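You operate a simulated robot arm through the tools that you are given. There is no shell and no other tool. Be economical: measure what you need, move in short steps, check, and stop when the job is done.

Carry out the task below with a simulated robot arm. There is one attempt and no reset: what you move stays moved.

TASK
Clamp the plate and wax its middle with the felt rubbing block.
Fine: clamp first; the block goes back on the grey mat and the tin is shut again. A coat counts when it lies all over at full strength: go over it till it gets no stronger.

It is judged by the outcome, as a careful person would: the job done as asked, and still so three seconds after it is handed in. It fails if anything else is knocked over, pushed out of place, dropped, spilled or broken.

THE ROBOT
A 6-joint arm with a two-finger parallel gripper, fixed in place. Base frame: the origin is at the foot of the arm, x ahead of it, y to its left, z up; the work surface is at about z = 860. Lengths are in mm, angles in degrees, forces in N, time in s.
With the tool pointing down near the work surface it reaches from about 260 to 680 mm from the base axis. Its first joint turns from -66.0 to 66.0 degrees. Payload 2.9 kg.
Tool frame: the origin (TCP) lies between the finger pads and is the grasp point; the fingertips stand 30 mm ahead of it; z points along the fingers, y is the line along which they close. The gripper opens to 110 mm. The fingers are 20 mm wide and 10 mm thick; the gripper's body (48 by 112 mm) begins 55 mm behind the TCP.
Orientation is told as [roll, pitch, yaw] about the base's x, y, z axes, in that order, counted from this pose: with the fingers straight down and closing along the base's y, the tool's x points along the base's -x, its y along +y and its z along -z.

THE INTERFACE
- The arm moves only by the tool send_rows. Its argument "rows" is a list of rows, each an object of numbers (a shift or turn left out is 0, a gripper value left out holds the last): "x", "y", "z": the shift along the tool's x, y, z in units of 250 mm (1.0 is 250 mm); "rx", "ry", "rz": the turn, a rotation vector about the tool's x, y, z in units of 60 degrees (1.0 is 60 degrees); "claw": the closure, from 0 (fully open) to 1 (shut). In form: [{"x": .., "y": .., "z": .., "rx": .., "ry": .., "rz": .., "claw": ..}, ...]. A call has 1 to 20 rows; each row is the pose to reach, as a shift and turn from the pose commanded when the call began, along the tool's axes at that moment. A call with a number of a shift or a turn outside -1 to 1 is refused whole. Each row takes 0.2 s and may step no farther than 50 mm and 8.6 degrees from the row before; otherwise, or with a gripper value out of range, the whole call is refused. Where a pose cannot be reached the arm comes as near as it can. A force on the tool above 40 N (or 10 N above the force at the start of the call, whichever is more), or a blocked arm, ends the call early, and 0.2 s more pass. Each finger travels about 108 mm/s and halts on what it meets, pressing with about 37 N; the grip force reading is that of the motor and also rises with nothing between the fingers. The clock runs only during rows and for 0.2 s after the last one: add rows that repeat a pose to give the fingers time. The reply holds the time, the measured pose of the TCP, the force on the tool along the base axes, the opening and the grip force, in the units named above and with some noise, with the torque about the TCP (base axes, N m) and any sound that the robot's microphone picked up.
- Cameras (640 x 400 px; columns grow to the right, rows downward): "scene" is fixed at [50.4, 412.2, 1393.2]; the picture's right is [-0.94, -0.33, 0.00], its down [-0.16, 0.46, -0.88] and it looks along [0.29, -0.82, -0.48] (base axes); focal length 273 px, centre (320, 200). "wrist" rides on the gripper at [73, 17, -103] in the tool frame; the picture's right is [-0.23, 0.97, 0.00], its down [-0.76, -0.18, -0.62] and it looks along [-0.61, -0.14, 0.78] (tool axes); focal length 222 px, centre (320, 200). There is no depth. A picture from a camera that has moved, and an enlarged one, comes with that camera's place and axes in the base frame and with its lens.
- get_image(camera): a new picture of that camera. No time passes.
- close_up(camera, box): a new picture of the part [left, top, right, bottom] of that camera's present view, enlarged. No time passes.
- sign_off(): hands the job in; it is judged then, once.

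Go step by step. Nothing tells you positions but the pictures and the camera data: compare them with the known pose of the tool, close in by small moves and look again before you grip or let go. The budget is 120 turns and 76 pictures, counting those below and the enlarged ones. Unless the task says otherwise, let go and move clear before handing in, and close with one line.

The tools are called after "Emit:" as name(argument=value, ...) on one line, values as JSON. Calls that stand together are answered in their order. send_rows: Moves the arm, as the interface text tells. Its arguments: {"type":"object","properties":{"rows":{"type":"array","items":{"type":"object","properties":{"x":{"type":"number"},"y":{"type":"number"},"z":{"type":"number"},"rx":{"type":"number"},"ry":{"type":"number"},"rz":{"type":"number"},"claw":{"type":"number"}}}}},"required":["rows"]} The other tools are called the same way: get_image (camera) takes a picture; close_up (camera, box) takes an enlarged picture of a part of a camera's view; sign_off () hands the job in.

At the start:

```text
t: 0.0
position: [388.3, 6.4, 1284.3]
tcp_rot: [0.0, -0.1, 0.0]
ft_force: [0.4, 0.1, 0.2]
ft_torque: [-0.02, 0.01, 0.01]
finger_gap: 109.9
gripper_force: 0.0
```

scene: 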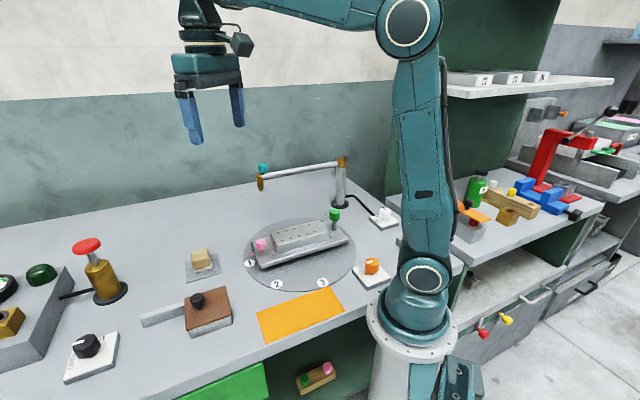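
wrist: 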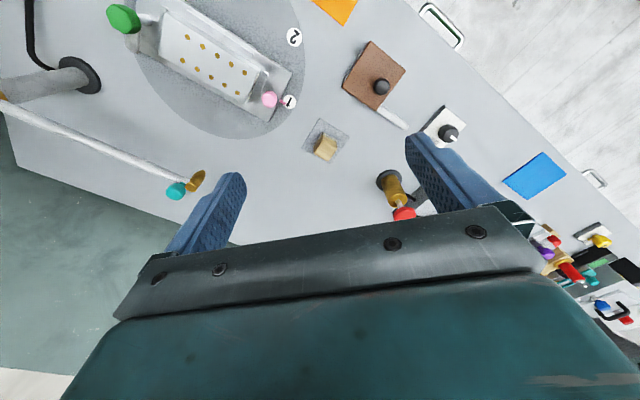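

I see a turntable with a plate holding green and pink knobs, a block on a grey mat, a tin with a brown lid, and several controls. I'll look closer before moving.

Emit:
close_up(camera="scene", box=[230, 140, 410, 350])

Emit:
close_up(camera="scene", box=[0, 220, 240, 390])

Emit:
close_up(camera="wrist", box=[100, 0, 480, 220])

```text
1.90 times, centred on (320, 245) of scene
camera zoom: at [50.4, 412.2, 1393.2], right [-0.94, -0.33, 0.0], down [-0.16, 0.46, -0.88], along [0.29, -0.82, -0.48], focal length 520 px, centre (320, 114)
```

zoom: 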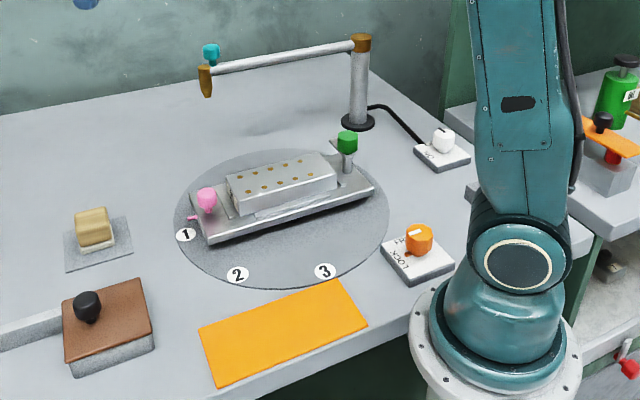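

```text
2.35 times, centred on (120, 305) of scene
camera zoom: at [50.4, 412.2, 1393.2], right [-0.94, -0.33, 0.0], down [-0.16, 0.46, -0.88], along [0.29, -0.82, -0.48], focal length 642 px, centre (791, -47)
```

zoom: 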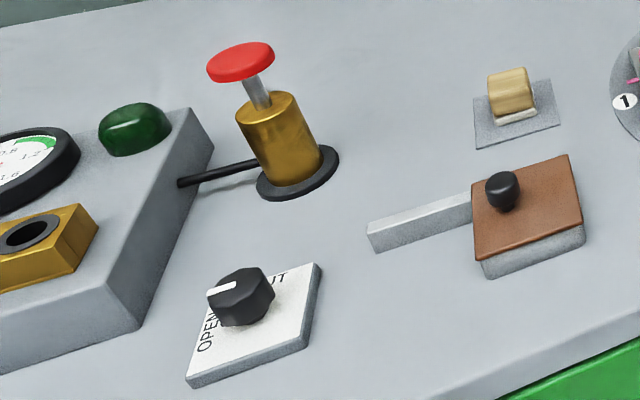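

```text
1.68 times, centred on (290, 110) of wrist
camera zoom: at [315.7, 24.2, 1386.2], right [0.23, 0.97, 0.0], down [0.76, -0.18, 0.62], along [0.61, -0.14, -0.78], focal length 374 px, centre (370, 352)
```

zoom: 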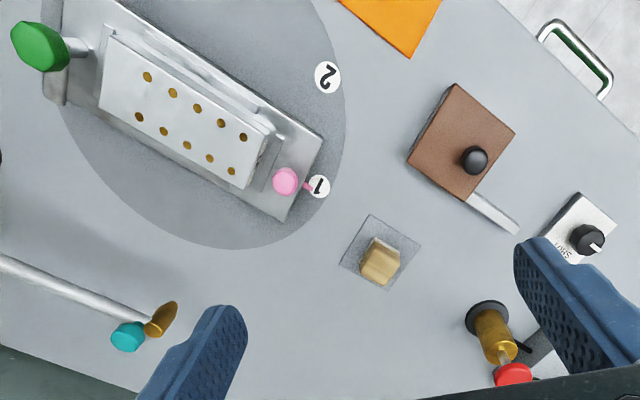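

The controls are ambiguous, so I'll zoom in on the labels and the fixture itself.

Emit:
close_up(camera="scene", box=[240, 195, 410, 300])

Emit:
close_up(camera="wrist", box=[100, 0, 310, 130])

Emit:
close_up(camera="scene", box=[0, 250, 60, 380])

Emit:
close_up(camera="wrist", box=[290, 20, 480, 220])

```text
3.76 times, centred on (325, 248) of scene
camera zoom: at [50.4, 412.2, 1393.2], right [-0.94, -0.33, 0.0], down [-0.16, 0.46, -0.88], along [0.29, -0.82, -0.48], focal length 1027 px, centre (301, 21)
```

zoom: 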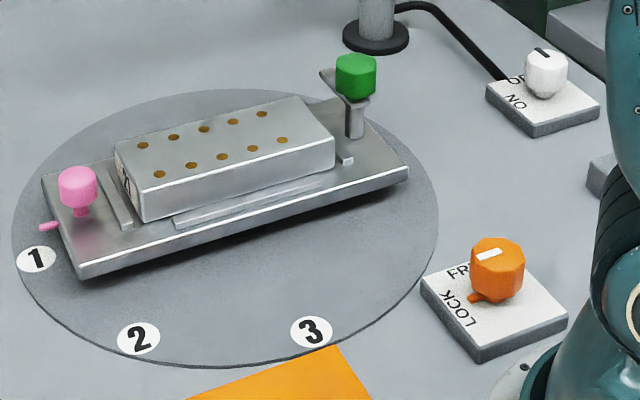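

```text
3.05 times, centred on (205, 65) of wrist
camera zoom: at [315.7, 24.2, 1386.2], right [0.23, 0.97, 0.0], down [0.76, -0.18, 0.62], along [0.61, -0.14, -0.78], focal length 677 px, centre (670, 611)
```

zoom: 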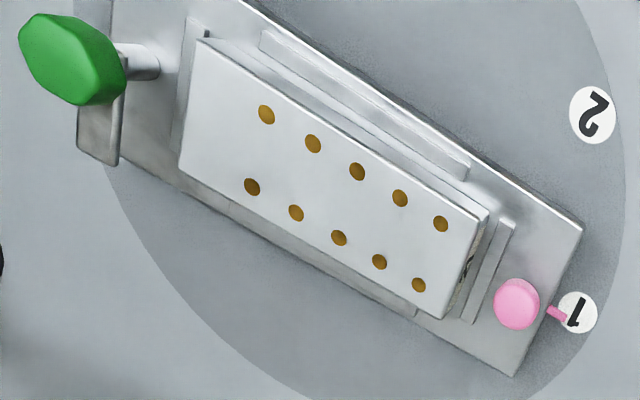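

```text
3.08 times, centred on (30, 315) of scene
camera zoom: at [50.4, 412.2, 1393.2], right [-0.94, -0.33, 0.0], down [-0.16, 0.46, -0.88], along [0.29, -0.82, -0.48], focal length 839 px, centre (1212, -154)
```

zoom: 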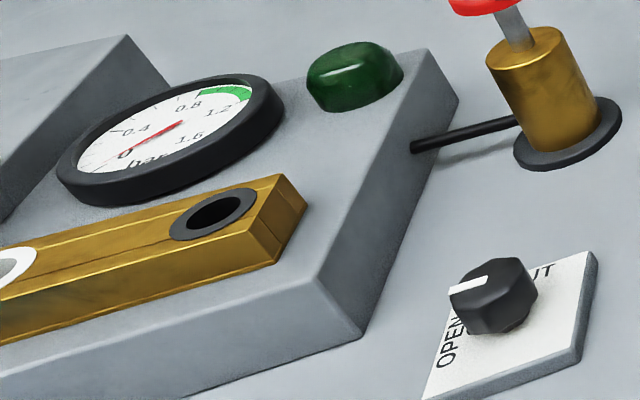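

```text
2.00 times, centred on (385, 120) of wrist
camera zoom: at [315.7, 24.2, 1386.2], right [0.23, 0.97, 0.0], down [0.76, -0.18, 0.62], along [0.61, -0.14, -0.78], focal length 444 px, centre (190, 360)
```

zoom: 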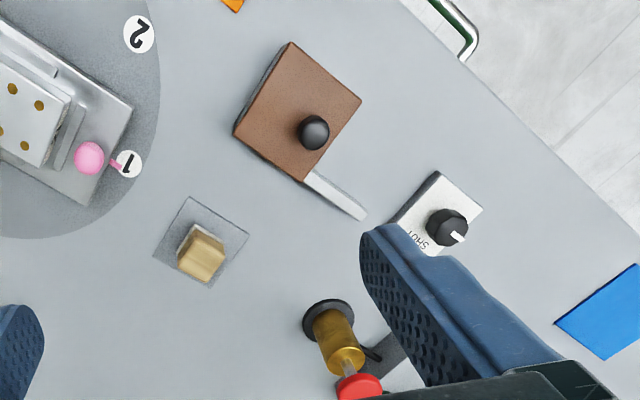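

Plate is at about (314,-191), green clamp knob near (245,-280), block at (555,-20), tin at (423,110). I'll raise a camera view over the plate by turning the wrist to look toward -y.

Emit:
send_rows(rows=[{"x": 0.04, "y": -0.02, "z": 0.09, "rz": 0.125}, {"x": 0.08, "y": -0.03, "z": 0.18, "rz": 0.25}, {"x": 0.12, "y": -0.05, "z": 0.28, "rz": 0.375}, {"x": 0.15, "y": -0.07, "z": 0.37, "rz": 0.5}, {"x": 0.19, "y": -0.08, "z": 0.46, "rz": 0.625}, {"x": 0.22, "y": -0.1, "z": 0.55, "rz": 0.75}, {"x": 0.26, "y": -0.12, "z": 0.64, "rz": 0.875}, {"x": 0.296, "y": -0.13, "z": 0.736, "rz": 1.0}])

Emit:
send_rows(rows=[{"rz": 0.125}, {"rz": 0.25}, {"rz": 0.375}, {"rz": 0.5}])

Emit:
get_image(camera="wrist")

```text
t: 1.8
position: [311.2, -25.3, 1100.4]
tcp_rot: [0.2, -0.1, -60.1]
ft_force: [-0.1, 0.3, -0.3]
ft_torque: [-0.02, 0.01, -0.02]
finger_gap: 110.0
gripper_force: 0.0
```

```text
t: 2.8
position: [313.1, -25.7, 1101.1]
tcp_rot: [0.0, 0.0, -90.1]
ft_force: [-0.7, 0.1, 0.4]
ft_torque: [0.01, -0.01, 0.03]
finger_gap: 109.9
gripper_force: 0.0
```

```text
66 pictures are left
camera wrist: at [330.8, 47.4, 1202.2], right [0.97, -0.23, 0.0], down [-0.18, -0.76, 0.62], along [-0.14, -0.61, -0.78], focal length 222 px, centre (320, 200)
```

wrist: 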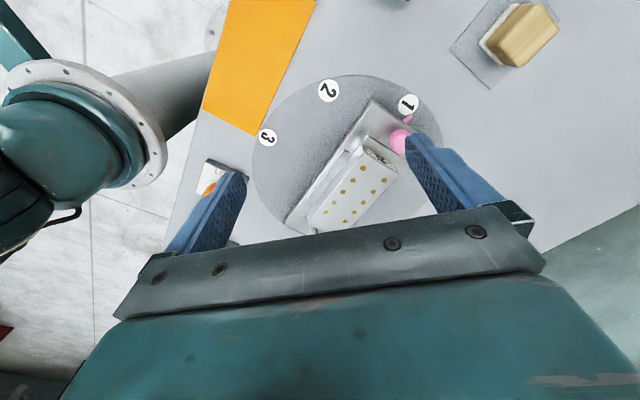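

The camera sees mostly what's straight beneath it, so I'll shift further over the plate and look closely.

Emit:
send_rows(rows=[{"x": -0.17, "z": 0.05}, {"x": -0.34, "z": 0.1}, {"x": -0.5, "z": 0.16}])

Emit:
get_image(camera="wrist")

```text
t: 3.6
position: [312.6, -150.0, 1061.3]
tcp_rot: [0.1, 0.0, -90.0]
ft_force: [0.7, 0.0, -1.0]
ft_torque: [0.02, 0.04, 0.01]
finger_gap: 109.6
gripper_force: 0.1
```

```text
65 pictures are left
camera wrist: at [331.0, -76.8, 1163.4], right [0.97, -0.23, 0.0], down [-0.18, -0.76, 0.62], along [-0.14, -0.61, -0.78], focal length 222 px, centre (320, 200)
```

wrist: 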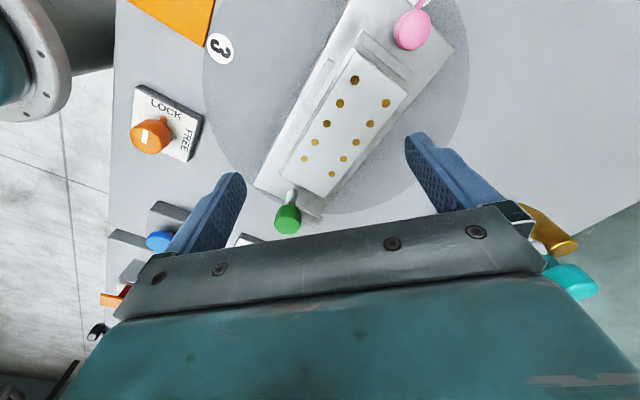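

Emit:
close_up(camera="wrist", box=[110, 0, 270, 180])

Emit:
close_up(camera="wrist", box=[240, 0, 480, 240])

```text
2.22 times, centred on (190, 90) of wrist
camera zoom: at [331.0, -76.8, 1163.4], right [0.97, -0.23, 0.0], down [-0.18, -0.76, 0.62], along [-0.14, -0.61, -0.78], focal length 494 px, centre (609, 444)
```

zoom: 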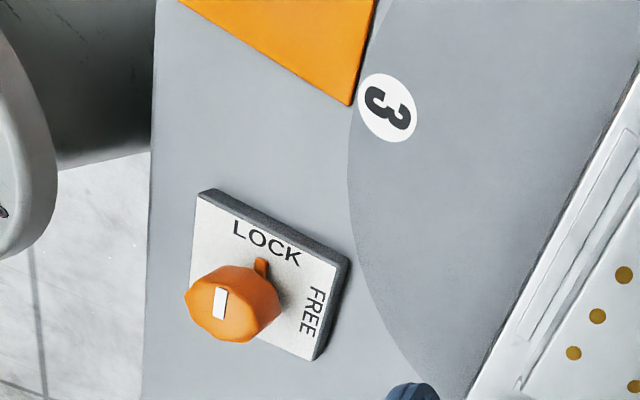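

```text
1.67 times, centred on (360, 120) of wrist
camera zoom: at [331.0, -76.8, 1163.4], right [0.97, -0.23, 0.0], down [-0.18, -0.76, 0.62], along [-0.14, -0.61, -0.78], focal length 370 px, centre (253, 333)
```

zoom: 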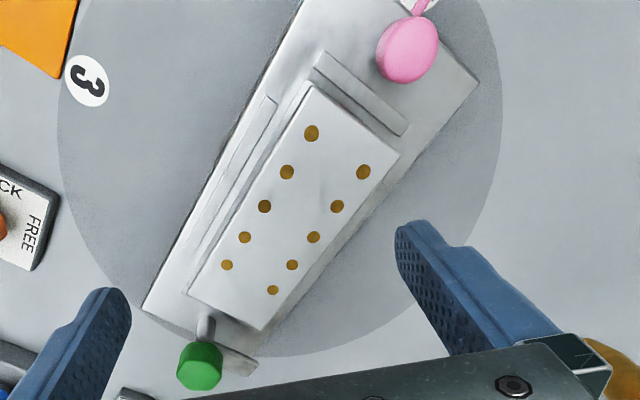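

The orange knob already points to LOCK. The green knob carries a strap that points sideways off the plate; it has to swing about 90° CCW onto the plate. I'll move above the knob at roughly (244,-266,949) and check.

Emit:
send_rows(rows=[{"x": -0.15, "y": -0.09, "z": 0.04}, {"x": -0.3, "y": -0.18, "z": 0.08}, {"x": -0.464, "y": -0.274, "z": 0.12}])

Emit:
close_up(camera="scene", box=[250, 130, 410, 260])

Emit:
get_image(camera="wrist")

```text
t: 4.4
position: [244.7, -265.5, 1031.9]
tcp_rot: [0.0, 0.0, -89.9]
ft_force: [0.1, 0.2, 0.0]
ft_torque: [0.02, 0.01, 0.0]
finger_gap: 109.9
gripper_force: 0.1
```

```text
3.08 times, centred on (330, 195) of scene
camera zoom: at [50.4, 412.2, 1393.2], right [-0.94, -0.33, 0.0], down [-0.16, 0.46, -0.88], along [0.29, -0.82, -0.48], focal length 839 px, centre (289, 215)
```

zoom: 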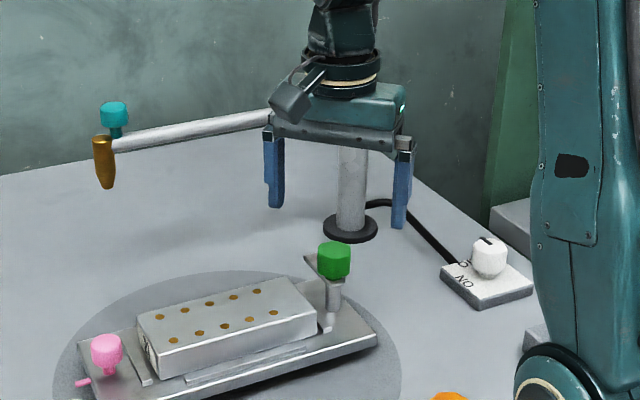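

```text
61 pictures are left
camera wrist: at [261.1, -193.3, 1132.7], right [0.97, -0.23, 0.0], down [-0.18, -0.76, 0.62], along [-0.14, -0.61, -0.78], focal length 222 px, centre (320, 200)
```

wrist: 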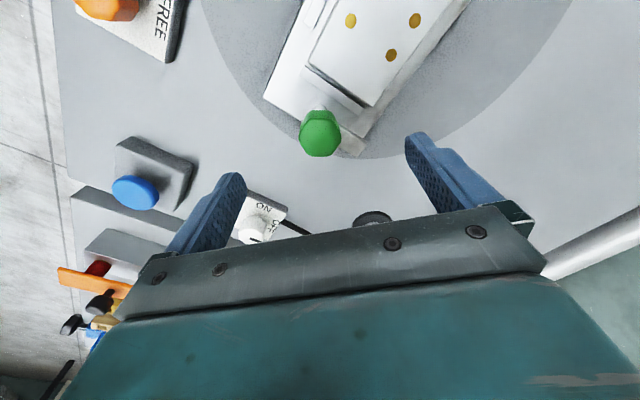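

The gripper is centred over the green knob. I'll descend so the fingertips flank the knob only (TCP z≈971) and close.

Emit:
send_rows(rows=[{"z": 0.12, "x": 0.008}, {"z": 0.2, "x": 0.008}, {"z": 0.244, "x": 0.008}, {"z": 0.244, "x": 0.008}])

Emit:
close_up(camera="scene", box=[280, 140, 390, 260])

Emit:
get_image(camera="wrist")

```text
t: 5.4
position: [245.4, -264.0, 970.0]
tcp_rot: [-0.1, 0.1, -89.9]
ft_force: [0.0, 0.1, 0.4]
ft_torque: [-0.01, 0.01, -0.02]
finger_gap: 110.0
gripper_force: 0.0
```

```text
3.33 times, centred on (335, 200) of scene
camera zoom: at [50.4, 412.2, 1393.2], right [-0.94, -0.33, 0.0], down [-0.16, 0.46, -0.88], along [0.29, -0.82, -0.48], focal length 909 px, centre (270, 200)
```

zoom: 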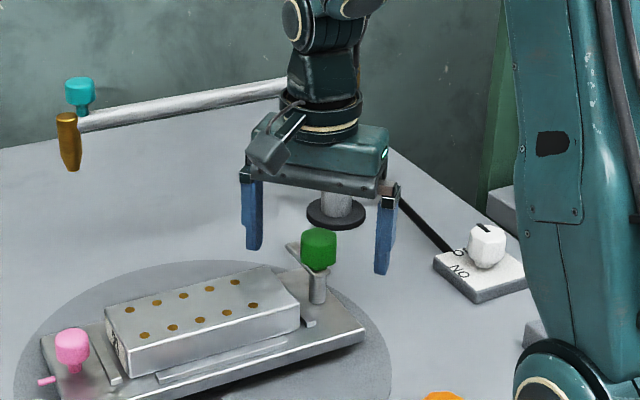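

```text
59 pictures are left
camera wrist: at [262.8, -191.4, 1071.6], right [0.97, -0.23, 0.0], down [-0.18, -0.76, 0.62], along [-0.14, -0.61, -0.78], focal length 222 px, centre (320, 200)
```

wrist: 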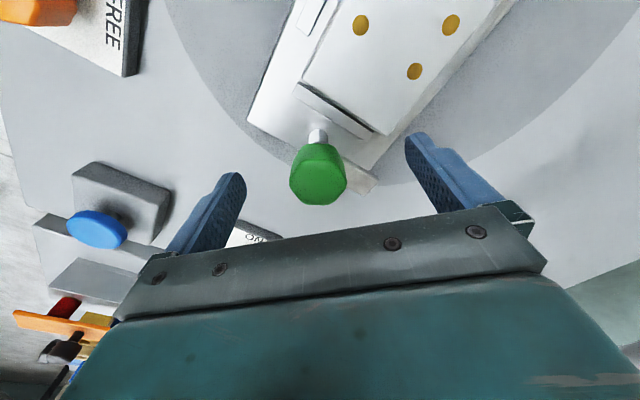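

Knob lies between the fingertips as expected. Closing on it.

Emit:
send_rows(rows=[{"claw": 0.4}, {"claw": 0.8}, {"claw": 0.9}, {"claw": 0.9}])

```text
t: 6.4
position: [244.8, -264.1, 970.4]
tcp_rot: [-0.2, 0.0, -90.1]
ft_force: [-14.2, -4.8, 0.5]
ft_torque: [0.58, -0.16, 0.18]
finger_gap: 33.5
gripper_force: 44.8
```

Gripped at 33.5 mm with a little side load; I'll relax that by a small shift and begin turning CCW.

Emit:
send_rows(rows=[{"y": -0.006, "x": -0.002}, {"y": -0.006, "x": -0.002, "rz": -0.1}, {"y": -0.006, "x": -0.002, "rz": -0.2}])

Emit:
close_up(camera="scene", box=[280, 140, 390, 260])

```text
t: 7.2
position: [243.2, -265.0, 970.9]
tcp_rot: [0.2, 0.1, -77.8]
ft_force: [-1.4, 2.4, 2.1]
ft_torque: [0.29, 0.83, 0.0]
finger_gap: 34.0
gripper_force: 44.5
```

```text
3.33 times, centred on (335, 200) of scene
camera zoom: at [50.4, 412.2, 1393.2], right [-0.94, -0.33, 0.0], down [-0.16, 0.46, -0.88], along [0.29, -0.82, -0.48], focal length 909 px, centre (270, 200)
```

zoom: 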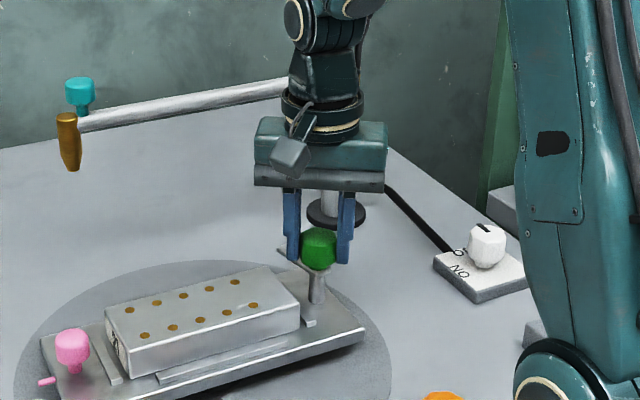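

The strap follows the knob with low torque. I'll continue turning and look again.

Emit:
send_rows(rows=[{"rz": -0.13}, {"rz": -0.26}, {"rz": -0.39}, {"rz": -0.52}, {"rz": -0.65}, {"rz": -0.78}, {"rz": -0.91}])

Emit:
close_up(camera="scene", box=[280, 140, 390, 260])

Emit:
get_image(camera="wrist")

```text
t: 8.8
position: [243.0, -266.8, 970.2]
tcp_rot: [0.0, -0.2, -23.2]
ft_force: [1.3, 4.4, 6.8]
ft_torque: [0.53, -0.07, 0.01]
finger_gap: 33.4
gripper_force: 45.1
```

```text
3.33 times, centred on (335, 200) of scene
camera zoom: at [50.4, 412.3, 1393.2], right [-0.94, -0.33, 0.0], down [-0.16, 0.46, -0.88], along [0.29, -0.82, -0.48], focal length 909 px, centre (270, 200)
```

zoom: 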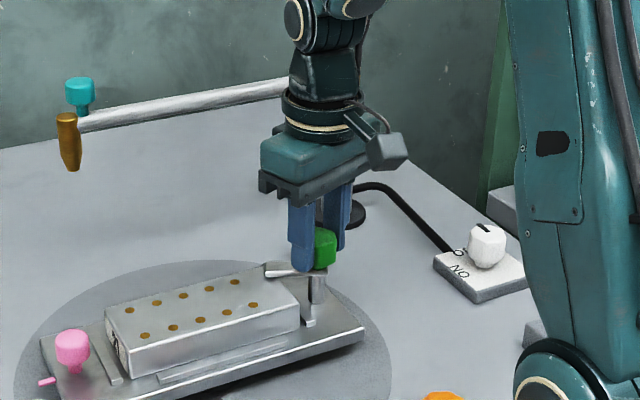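

```text
56 pictures are left
camera wrist: at [184.7, -220.8, 1071.5], right [0.59, 0.81, 0.0], down [0.63, -0.46, 0.62], along [0.5, -0.37, -0.78], focal length 222 px, centre (320, 200)
```

wrist: 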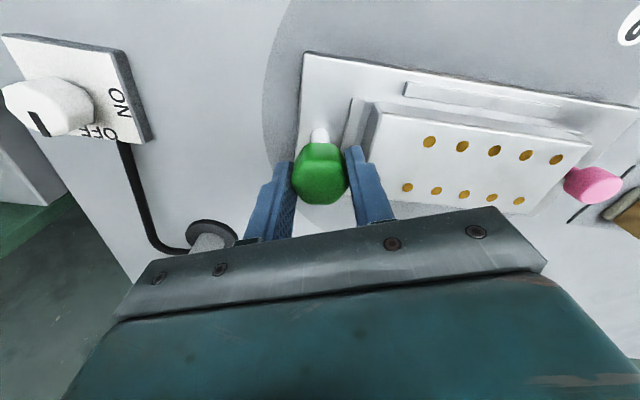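

Strap is at about 19°, plate axis at about 43°. I'll turn another ~24°.

Emit:
send_rows(rows=[{"rz": -0.1}, {"rz": -0.2}, {"rz": -0.3}, {"rz": -0.4}])

Emit:
close_up(camera="scene", box=[280, 140, 390, 260])

```text
t: 9.8
position: [244.7, -266.3, 969.4]
tcp_rot: [0.0, 0.0, 0.7]
ft_force: [3.0, 2.7, 1.8]
ft_torque: [0.87, -1.09, -0.31]
finger_gap: 33.4
gripper_force: 45.2
```

```text
3.33 times, centred on (335, 200) of scene
camera zoom: at [50.5, 412.2, 1393.2], right [-0.94, -0.33, 0.0], down [-0.16, 0.46, -0.88], along [0.29, -0.82, -0.48], focal length 909 px, centre (270, 200)
```

zoom: 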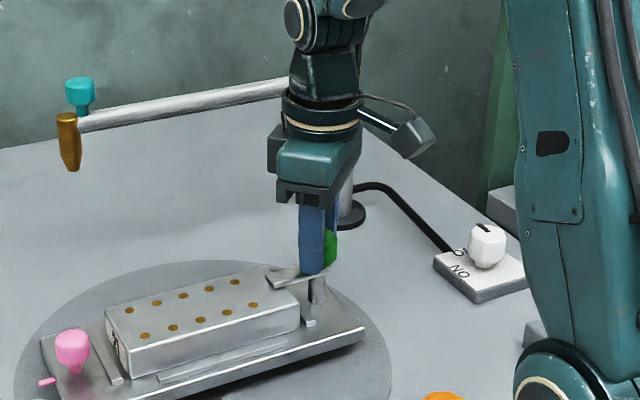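

The strap is over the plate's end and a reaction torque is starting. I'll try a bit more to find the stop.

Emit:
send_rows(rows=[{"rz": -0.07}, {"rz": -0.14}, {"rz": -0.14}])

Emit:
close_up(camera="scene", box=[290, 180, 370, 250])

Emit:
get_image(camera="wrist")

```text
t: 10.6
position: [243.9, -266.5, 969.6]
tcp_rot: [-0.1, 0.0, 9.0]
ft_force: [-1.6, -1.9, -0.6]
ft_torque: [-0.13, 0.52, -0.25]
finger_gap: 33.4
gripper_force: 45.3
```

```text
5.71 times, centred on (330, 215) of scene
camera zoom: at [50.4, 412.1, 1393.2], right [-0.94, -0.33, 0.0], down [-0.16, 0.46, -0.88], along [0.29, -0.82, -0.48], focal length 1559 px, centre (263, 114)
```

zoom: 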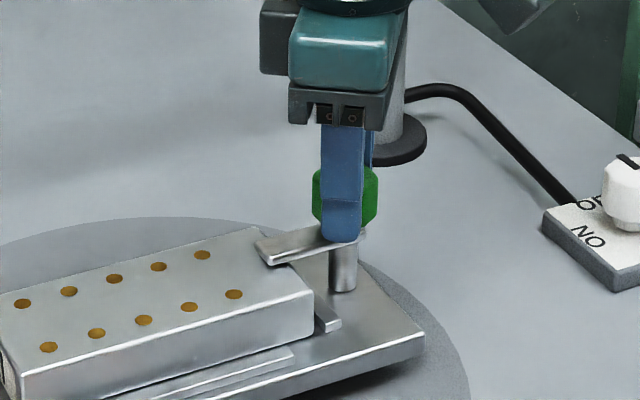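

```text
53 pictures are left
camera wrist: at [170.1, -260.0, 1071.6], right [0.07, 1.0, 0.0], down [0.78, -0.06, 0.62], along [0.62, -0.05, -0.78], focal length 222 px, centre (320, 200)
```

wrist: 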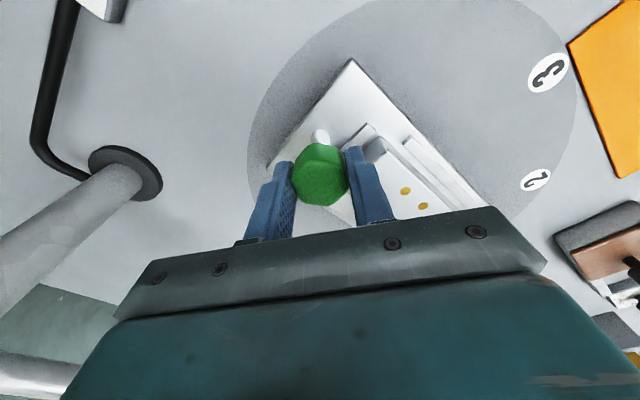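

Strap now points roughly along the plate. I'll turn a little further, watching torque for an end stop.

Emit:
send_rows(rows=[{"rz": -0.07}, {"rz": -0.14}, {"rz": -0.2}, {"rz": -0.2}])

Emit:
close_up(camera="scene", box=[290, 180, 370, 250])

```text
t: 11.6
position: [244.7, -265.0, 970.8]
tcp_rot: [-0.2, 0.0, 21.0]
ft_force: [-0.6, -10.1, 0.2]
ft_torque: [0.45, -0.16, -0.68]
finger_gap: 33.8
gripper_force: 44.6
```

```text
5.71 times, centred on (330, 215) of scene
camera zoom: at [50.4, 411.9, 1393.3], right [-0.94, -0.33, 0.0], down [-0.16, 0.46, -0.88], along [0.29, -0.82, -0.48], focal length 1559 px, centre (263, 114)
```

zoom: 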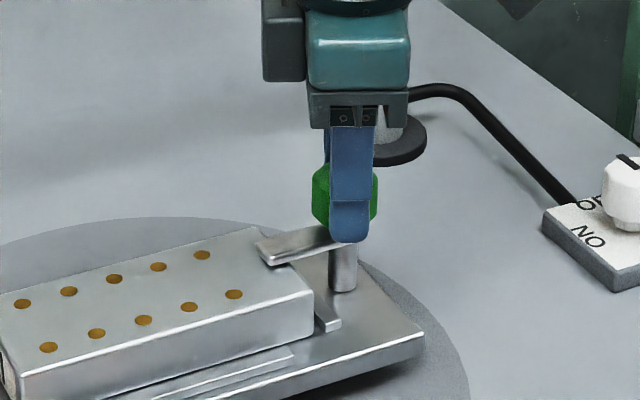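

The strap did not move further while torque rose: it's at its stop over the plate. Releasing and lifting straight up.

Emit:
send_rows(rows=[{"claw": 0.4}, {"claw": 0.4}, {"claw": 0.4, "z": -0.15}, {"claw": 0.2, "z": -0.3}, {"claw": 0.0, "z": -0.45}])

Emit:
close_up(camera="scene", box=[230, 180, 370, 290])

```text
t: 12.8
position: [245.5, -263.7, 1083.3]
tcp_rot: [0.0, 0.1, 21.0]
ft_force: [-0.3, 0.4, 0.2]
ft_torque: [-0.03, -0.01, 0.0]
finger_gap: 110.0
gripper_force: 0.0
```

```text
3.64 times, centred on (300, 235) of scene
camera zoom: at [50.4, 412.2, 1393.2], right [-0.94, -0.33, 0.0], down [-0.16, 0.46, -0.88], along [0.29, -0.82, -0.48], focal length 992 px, centre (393, 73)
```

zoom: 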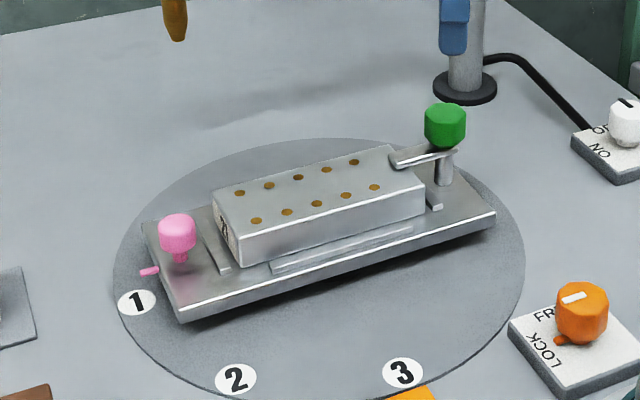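

The strap is down over the plate's end: clamped. Next I'll travel to the tin for a closer look.

Emit:
send_rows(rows=[{"x": -0.125, "y": 0.108, "rz": 0.07}, {"x": -0.25, "y": 0.216, "rz": 0.14}, {"x": -0.375, "y": 0.325, "rz": 0.21}, {"x": -0.5, "y": 0.433, "rz": 0.28}, {"x": -0.624, "y": 0.541, "rz": 0.35}])

Emit:
send_rows(rows=[{"x": -0.078, "y": 0.145}, {"x": -0.156, "y": 0.29}, {"x": -0.234, "y": 0.435}, {"x": -0.31, "y": 0.58}, {"x": -0.39, "y": 0.728}])

Emit:
get_image(camera="wrist")

```text
t: 14.0
position: [341.8, -83.4, 1082.6]
tcp_rot: [0.1, -0.1, 0.0]
ft_force: [-0.3, 0.6, 0.7]
ft_torque: [0.04, 0.02, 0.0]
finger_gap: 110.0
gripper_force: 0.0
```

```text
t: 15.2
position: [438.6, 100.3, 1086.1]
tcp_rot: [0.0, 0.0, -0.1]
ft_force: [-0.6, 1.1, 0.2]
ft_torque: [0.0, 0.01, -0.01]
finger_gap: 109.9
gripper_force: 0.1
```

```text
50 pictures are left
camera wrist: at [366.8, 118.2, 1186.0], right [0.23, 0.97, 0.0], down [0.76, -0.18, 0.62], along [0.61, -0.14, -0.78], focal length 222 px, centre (320, 200)
```

wrist: 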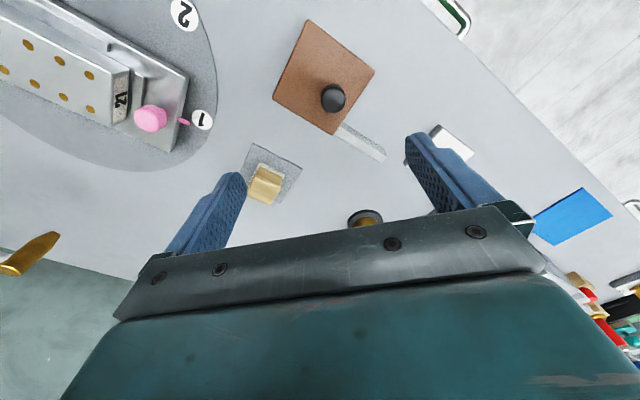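

I'll zoom on the tin to see how the lid works.

Emit:
close_up(camera="wrist", box=[250, 10, 410, 210])

Emit:
close_up(camera="scene", box=[130, 230, 250, 350])

```text
2.00 times, centred on (330, 110) of wrist
camera zoom: at [366.8, 118.2, 1186.0], right [0.23, 0.97, 0.0], down [0.76, -0.18, 0.62], along [0.61, -0.14, -0.78], focal length 444 px, centre (300, 380)
```

zoom: 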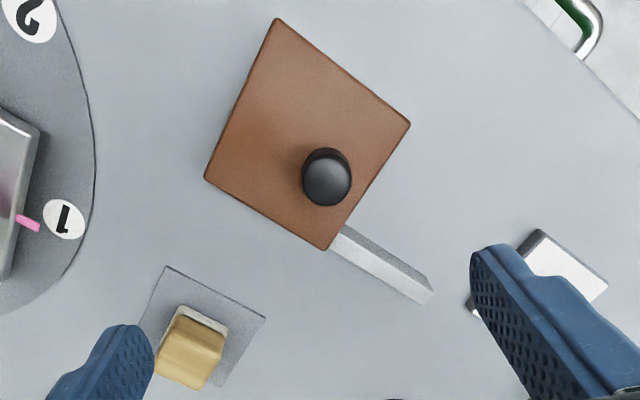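

```text
3.33 times, centred on (190, 290) of scene
camera zoom: at [50.4, 412.2, 1393.2], right [-0.94, -0.33, 0.0], down [-0.16, 0.46, -0.88], along [0.29, -0.82, -0.48], focal length 909 px, centre (753, -100)
```

zoom: 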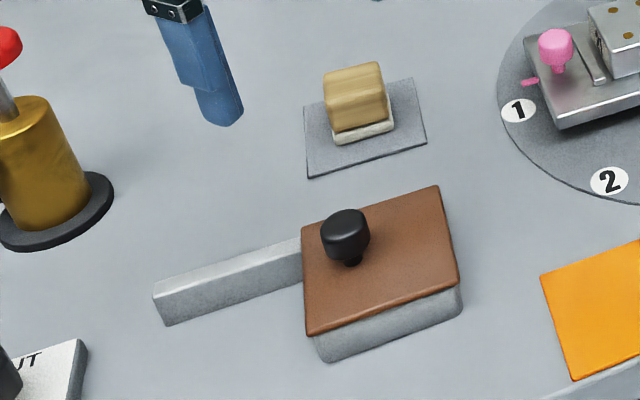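

The lid looks like it slides along the side rail in direction about (0.69,0.72), knob at about (433,117). I'll hover over the knob with the fingers lined up along the slide direction.

Emit:
send_rows(rows=[{"x": 0.0, "y": 0.01, "z": 0.05, "rz": 0.125}, {"x": 0.01, "y": 0.02, "z": 0.1, "rz": 0.25}, {"x": 0.015, "y": 0.04, "z": 0.16, "rz": 0.375}, {"x": 0.02, "y": 0.05, "z": 0.22, "rz": 0.5}, {"x": 0.022, "y": 0.06, "z": 0.28, "rz": 0.625}, {"x": 0.024, "y": 0.068, "z": 0.344, "rz": 0.75}])

Emit:
get_image(camera="wrist")

Emit:
close_up(camera="scene", box=[130, 230, 250, 350])

```text
t: 16.6
position: [431.7, 115.0, 994.4]
tcp_rot: [-0.1, -0.2, -45.1]
ft_force: [-0.2, -0.9, 0.0]
ft_torque: [-0.01, 0.01, 0.03]
finger_gap: 110.0
gripper_force: 0.1
```

```text
47 pictures are left
camera wrist: at [393.3, 179.6, 1096.5], right [0.85, 0.53, 0.0], down [0.41, -0.66, 0.62], along [0.33, -0.53, -0.78], focal length 222 px, centre (320, 200)
```

wrist: 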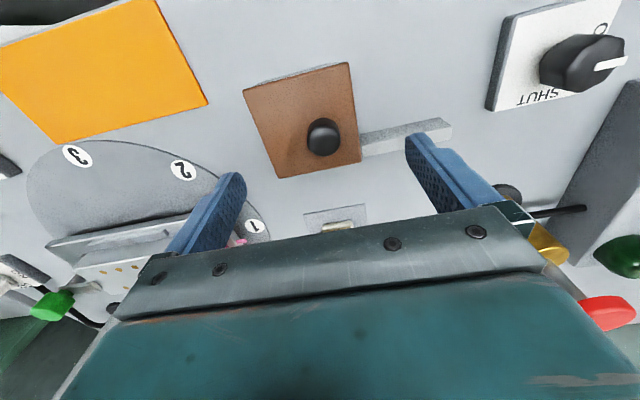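

```text
3.33 times, centred on (190, 290) of scene
camera zoom: at [50.4, 412.2, 1393.2], right [-0.94, -0.33, 0.0], down [-0.16, 0.46, -0.88], along [0.29, -0.82, -0.48], focal length 909 px, centre (753, -100)
```

zoom: 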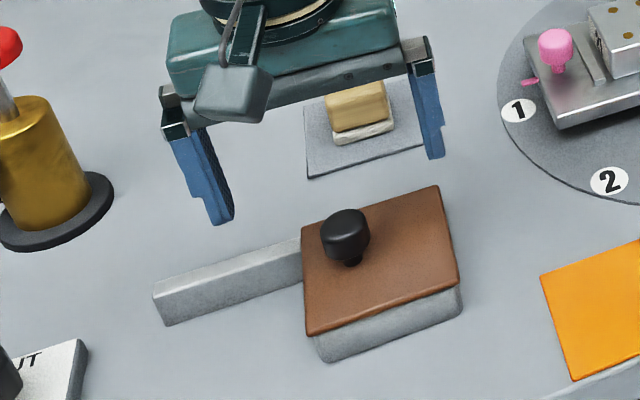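

Knob is nearly centred (≈(435,117,918)). Descending to flank it with the tips just above the lid, then gripping.

Emit:
send_rows(rows=[{"y": 0.015, "z": 0.12}, {"y": 0.015, "z": 0.2}, {"y": 0.015, "z": 0.235}, {"y": 0.015, "z": 0.235}])

Emit:
get_image(camera="wrist")

Emit:
close_up(camera="scene", box=[130, 230, 250, 350])

```text
t: 17.6
position: [435.4, 119.8, 937.1]
tcp_rot: [0.0, -0.1, -45.0]
ft_force: [-0.3, 0.5, -0.1]
ft_torque: [0.02, -0.02, -0.01]
finger_gap: 109.9
gripper_force: 0.0
```

```text
45 pictures are left
camera wrist: at [395.8, 182.6, 1038.3], right [0.85, 0.53, 0.0], down [0.41, -0.66, 0.62], along [0.33, -0.53, -0.78], focal length 222 px, centre (320, 200)
```

wrist: 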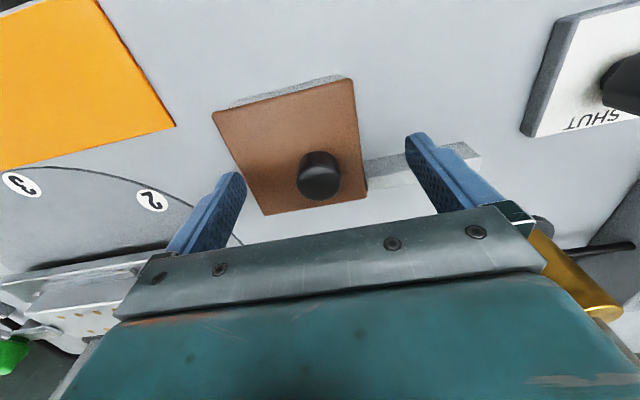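

```text
3.33 times, centred on (190, 290) of scene
camera zoom: at [50.4, 412.2, 1393.2], right [-0.94, -0.33, 0.0], down [-0.16, 0.46, -0.88], along [0.29, -0.82, -0.48], focal length 909 px, centre (753, -100)
```

zoom: 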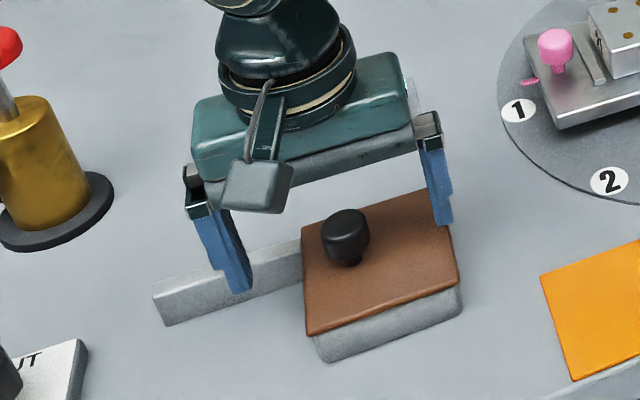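

Knob is centred between the tips. Closing.

Emit:
send_rows(rows=[{"claw": 0.4}, {"claw": 0.8}, {"claw": 0.95}, {"claw": 0.95}])

Emit:
close_up(camera="scene", box=[130, 230, 250, 350])

```text
t: 18.6
position: [434.0, 118.4, 935.9]
tcp_rot: [0.1, 0.0, -45.0]
ft_force: [0.4, 0.7, -0.3]
ft_torque: [-0.33, 0.28, -0.01]
finger_gap: 27.1
gripper_force: 45.0
```

```text
3.33 times, centred on (190, 290) of scene
camera zoom: at [50.4, 412.2, 1393.2], right [-0.94, -0.33, 0.0], down [-0.16, 0.46, -0.88], along [0.29, -0.82, -0.48], focal length 909 px, centre (753, -100)
```

zoom: 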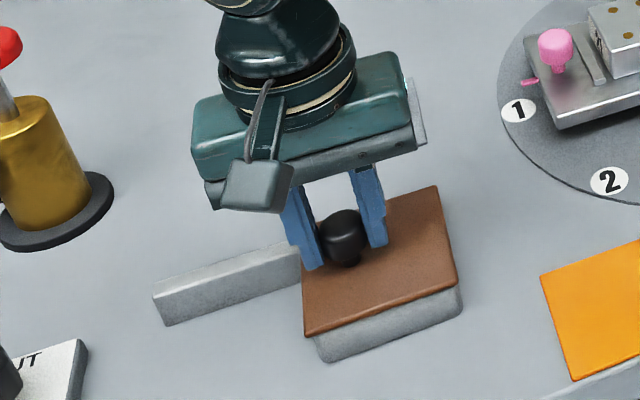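

Gripped at 27 mm. Trying a 10 mm slide along the rail direction.

Emit:
send_rows(rows=[{"y": 0.02}, {"y": 0.04}, {"y": 0.04}])

Emit:
close_up(camera="scene", box=[130, 230, 250, 350])

```text
t: 19.4
position: [441.4, 126.6, 937.0]
tcp_rot: [0.0, 0.0, -44.9]
ft_force: [1.7, -2.1, -7.6]
ft_torque: [0.47, -0.14, -0.04]
finger_gap: 26.9
gripper_force: 45.4
```

```text
3.33 times, centred on (190, 290) of scene
camera zoom: at [50.5, 412.1, 1393.2], right [-0.94, -0.33, 0.0], down [-0.16, 0.46, -0.88], along [0.29, -0.82, -0.48], focal length 909 px, centre (753, -100)
```

zoom: 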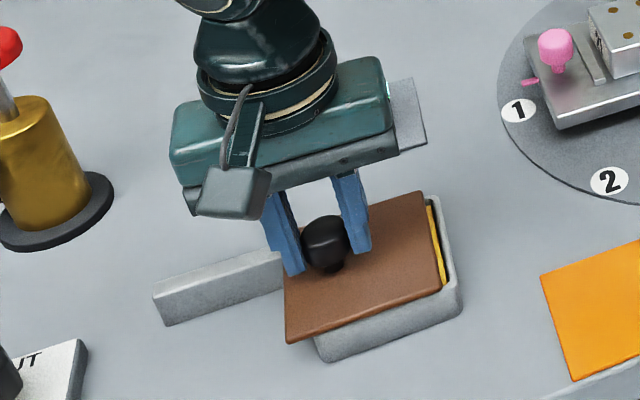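

It slides freely and the yellow wax shows. Continuing the slide in steps.

Emit:
send_rows(rows=[{"y": 0.04, "z": 0.002, "x": -0.001}, {"y": 0.08, "z": 0.003, "x": -0.002}, {"y": 0.12, "z": 0.003, "x": -0.003}, {"y": 0.16, "z": 0.003, "x": -0.004}])

```text
t: 20.4
position: [471.0, 153.8, 937.1]
tcp_rot: [0.0, -0.1, -44.8]
ft_force: [-8.6, 8.5, 5.6]
ft_torque: [-0.26, 0.61, -0.02]
finger_gap: 27.0
gripper_force: 45.0
```

Side force tells me the slide runs a touch more toward +y; correcting and continuing.

Emit:
send_rows(rows=[{"x": 0.005, "y": 0.02}, {"x": 0.007, "y": 0.06}, {"x": 0.008, "y": 0.1}, {"x": 0.009, "y": 0.14}])

Emit:
close_up(camera="scene", box=[110, 230, 250, 370])

```text
t: 21.4
position: [495.2, 180.1, 937.8]
tcp_rot: [0.0, -0.2, -45.0]
ft_force: [-4.7, 0.5, 6.3]
ft_torque: [-0.22, 0.69, 0.09]
finger_gap: 27.0
gripper_force: 44.9
```

```text
2.86 times, centred on (180, 300) of scene
camera zoom: at [50.2, 412.2, 1393.2], right [-0.94, -0.33, 0.0], down [-0.16, 0.46, -0.88], along [0.29, -0.82, -0.48], focal length 780 px, centre (720, -86)
```

zoom: 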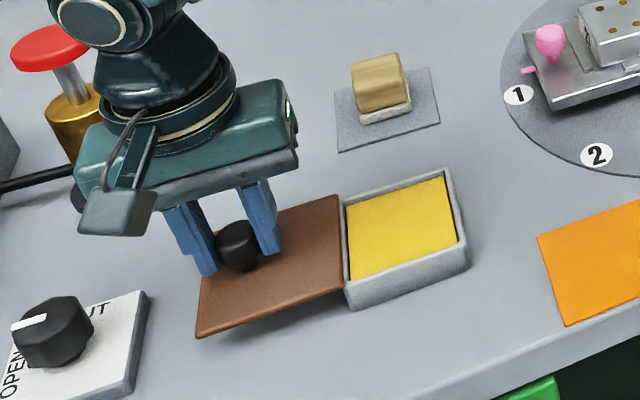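

The tin is fully open. Releasing the knob and lifting clear.

Emit:
send_rows(rows=[{"claw": 0.6}, {"claw": 0.6}, {"claw": 0.6, "z": -0.15}, {"claw": 0.6, "z": -0.32}])

Emit:
get_image(camera="wrist")

```text
t: 22.4
position: [495.5, 179.2, 1019.2]
tcp_rot: [0.0, 0.0, -45.1]
ft_force: [-0.1, -0.5, 0.0]
ft_torque: [0.03, 0.0, -0.05]
finger_gap: 44.2
gripper_force: 0.0
```

```text
40 pictures are left
camera wrist: at [457.1, 242.8, 1119.7], right [0.85, 0.53, 0.0], down [0.41, -0.66, 0.62], along [0.33, -0.53, -0.78], focal length 222 px, centre (320, 200)
```

wrist: 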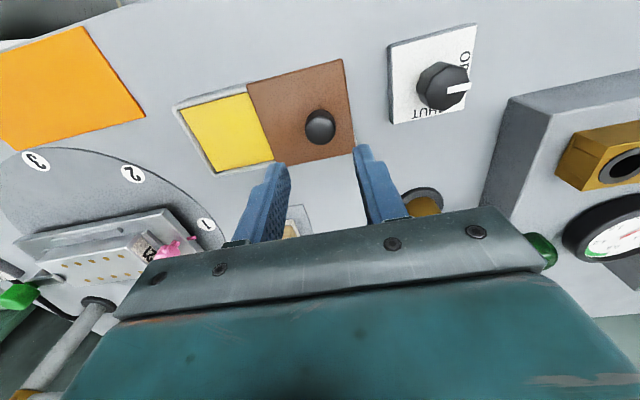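

Tin open. Now over to the felt block near (555,-20).

Emit:
send_rows(rows=[{"x": -0.126, "y": -0.088, "z": -0.06}, {"x": -0.252, "y": -0.175, "z": -0.1}, {"x": -0.38, "y": -0.263, "z": -0.1}, {"x": -0.506, "y": -0.35, "z": -0.1}, {"x": -0.632, "y": -0.438, "z": -0.1, "claw": 0.0}])

Emit:
get_image(camera="wrist")

```text
t: 23.6
position: [528.2, -9.4, 1039.8]
tcp_rot: [0.0, 0.0, -45.1]
ft_force: [-0.6, -0.3, -0.1]
ft_torque: [-0.01, -0.01, 0.02]
finger_gap: 110.2
gripper_force: 0.0
```

```text
39 pictures are left
camera wrist: at [489.1, 56.4, 1142.2], right [0.85, 0.53, 0.0], down [0.41, -0.66, 0.62], along [0.33, -0.53, -0.78], focal length 222 px, centre (320, 200)
```

wrist: 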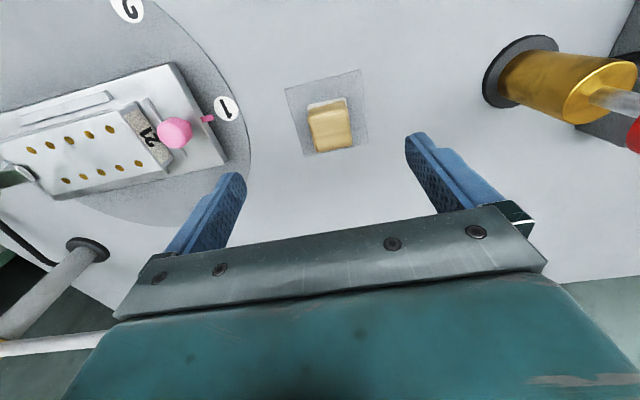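

Emit:
close_up(camera="wrist", box=[270, 50, 390, 170])

Emit:
close_up(camera="wrist", box=[0, 50, 250, 210])

```text
3.33 times, centred on (330, 110) of wrist
camera zoom: at [489.1, 56.4, 1142.2], right [0.85, 0.53, 0.0], down [0.41, -0.66, 0.62], along [0.33, -0.53, -0.78], focal length 740 px, centre (287, 500)
```

zoom: 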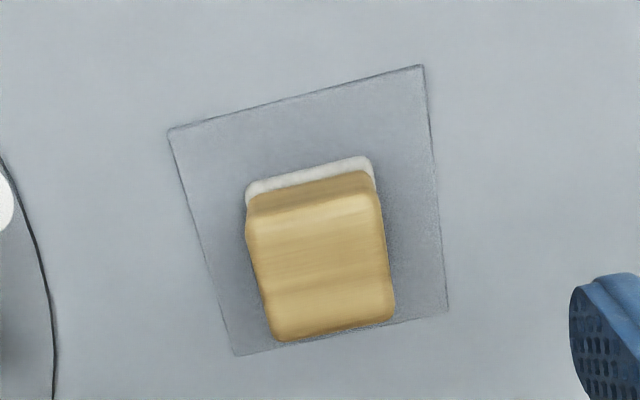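

```text
2.50 times, centred on (125, 130) of wrist
camera zoom: at [489.1, 56.4, 1142.2], right [0.85, 0.53, 0.0], down [0.41, -0.66, 0.62], along [0.33, -0.53, -0.78], focal length 555 px, centre (808, 375)
```

zoom: 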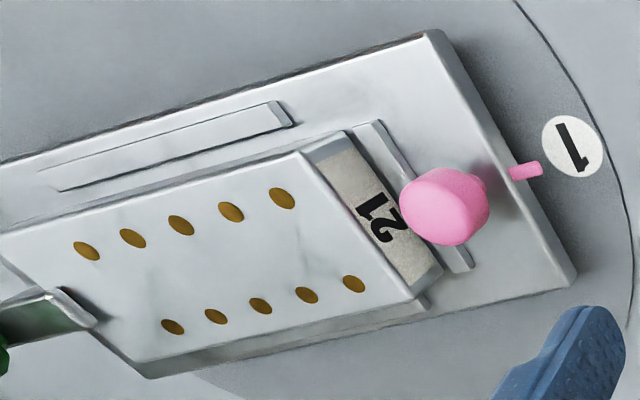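

The block is about 42 mm square, aligned at 45° and centred on its mat at about (549,-18), top near z=898. I'll descend with fingers open along the 45° line and check before gripping.

Emit:
send_rows(rows=[{"x": -0.04, "y": 0.017, "z": 0.1}, {"x": -0.084, "y": 0.035, "z": 0.25}, {"x": -0.084, "y": 0.035, "z": 0.4}, {"x": -0.084, "y": 0.035, "z": 0.48}, {"x": -0.084, "y": 0.035, "z": 0.48}])

Emit:
get_image(camera="wrist")

Emit:
close_up(camera="scene", box=[140, 200, 260, 310])

```text
t: 24.8
position: [551.1, -19.3, 922.7]
tcp_rot: [0.1, -0.1, -45.0]
ft_force: [-0.5, 1.3, -0.4]
ft_torque: [0.0, -0.02, 0.0]
finger_gap: 110.2
gripper_force: 0.0
```

```text
36 pictures are left
camera wrist: at [511.4, 44.8, 1023.4], right [0.85, 0.53, 0.0], down [0.41, -0.66, 0.62], along [0.33, -0.53, -0.78], focal length 222 px, centre (320, 200)
```

wrist: 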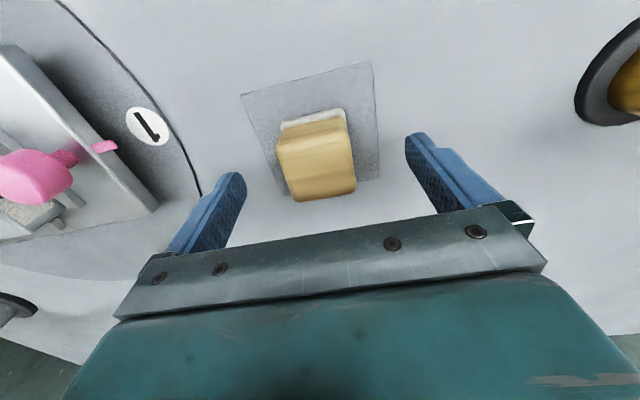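

```text
3.64 times, centred on (200, 255) of scene
camera zoom: at [50.4, 412.2, 1393.2], right [-0.94, -0.33, 0.0], down [-0.16, 0.46, -0.88], along [0.29, -0.82, -0.48], focal length 992 px, centre (756, 0)
```

zoom: 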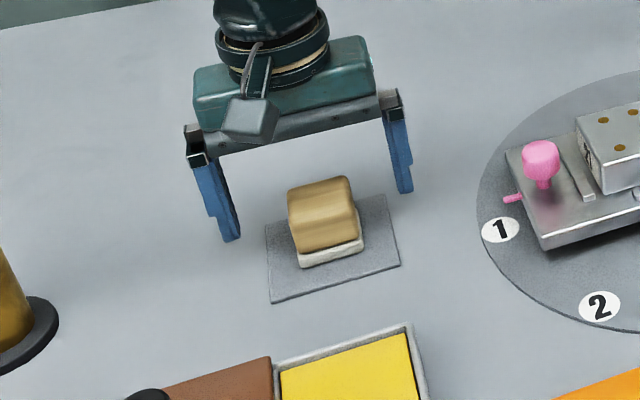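

Block is centred between the fingers. Lowering to z≈906 and gripping the wood above the felt.

Emit:
send_rows(rows=[{"z": 0.035}, {"z": 0.066}, {"z": 0.066}, {"z": 0.066, "claw": 0.35}, {"z": 0.066, "claw": 0.7}, {"z": 0.066, "claw": 0.8}, {"z": 0.066, "claw": 0.8}])

Emit:
close_up(camera="scene", box=[140, 200, 260, 310])

```text
t: 26.4
position: [551.4, -19.5, 905.9]
tcp_rot: [0.1, -0.2, -45.0]
ft_force: [0.3, 1.7, 1.6]
ft_torque: [0.02, 0.01, 0.01]
finger_gap: 43.2
gripper_force: 37.1
```

```text
3.64 times, centred on (200, 255) of scene
camera zoom: at [50.4, 412.2, 1393.2], right [-0.94, -0.33, 0.0], down [-0.16, 0.46, -0.88], along [0.29, -0.82, -0.48], focal length 992 px, centre (756, 0)
```

zoom: 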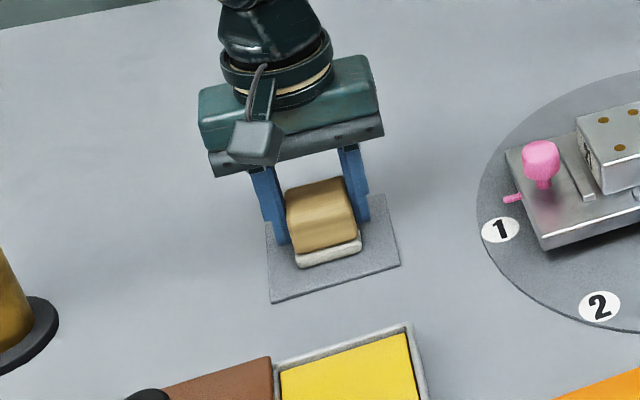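

Block held firmly (43 mm). Lifting and carrying it above the open tin at about (425,106).

Emit:
send_rows(rows=[{"z": -0.1}, {"z": -0.2}, {"z": -0.28}, {"z": -0.28, "x": 0.15}, {"z": -0.28, "x": 0.3}, {"z": -0.28, "x": 0.45}, {"z": -0.28, "x": 0.6}, {"z": -0.28, "x": 0.71}, {"z": -0.28, "x": 0.71}])

Emit:
close_up(camera="scene", box=[130, 220, 270, 350])

Emit:
get_image(camera="wrist")

```text
t: 28.4
position: [423.8, 105.7, 974.1]
tcp_rot: [0.0, -0.1, -45.1]
ft_force: [-0.3, 0.0, -1.1]
ft_torque: [0.0, 0.05, 0.01]
finger_gap: 43.4
gripper_force: 36.5
```

```text
3.08 times, centred on (200, 285) of scene
camera zoom: at [50.4, 412.2, 1393.2], right [-0.94, -0.33, 0.0], down [-0.16, 0.46, -0.88], along [0.29, -0.82, -0.48], focal length 839 px, centre (689, -62)
```

zoom: 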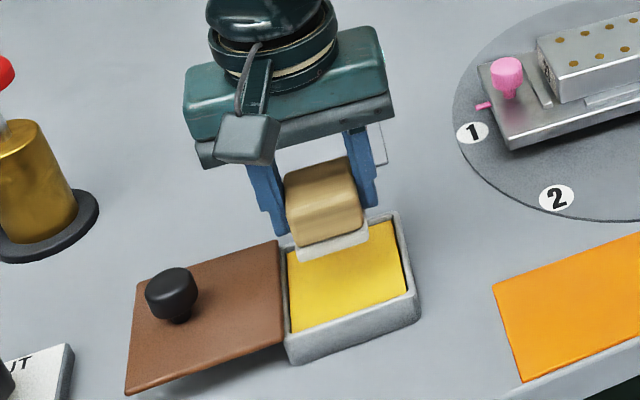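

```text
32 pictures are left
camera wrist: at [385.6, 170.0, 1075.5], right [0.85, 0.53, 0.0], down [0.41, -0.66, 0.62], along [0.33, -0.53, -0.78], focal length 222 px, centre (320, 200)
```

wrist: 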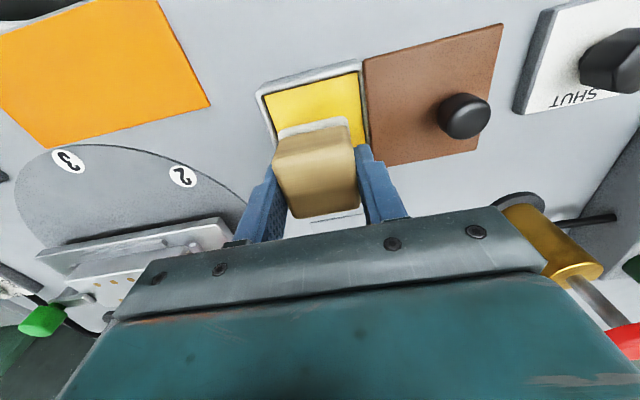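

Block is centred over the wax within a couple of mm. Descending gently until the felt touches.

Emit:
send_rows(rows=[{"z": 0.06, "y": 0.006}, {"z": 0.11, "y": 0.006}, {"z": 0.14, "y": 0.006}, {"z": 0.155, "y": 0.006}, {"z": 0.165, "y": 0.006}])

```text
t: 29.6
position: [425.7, 109.4, 933.7]
tcp_rot: [0.0, -0.1, -45.0]
ft_force: [0.3, -0.2, -0.2]
ft_torque: [0.01, 0.0, -0.02]
finger_gap: 43.1
gripper_force: 37.2
```

Emit:
send_rows(rows=[{"z": 0.006}, {"z": 0.012}, {"z": 0.018}, {"z": 0.024}])

```text
t: 30.6
position: [424.7, 107.3, 928.1]
tcp_rot: [0.0, -0.1, -45.1]
ft_force: [-0.9, 0.4, -1.4]
ft_torque: [0.05, 0.0, 0.0]
finger_gap: 43.3
gripper_force: 37.3
```

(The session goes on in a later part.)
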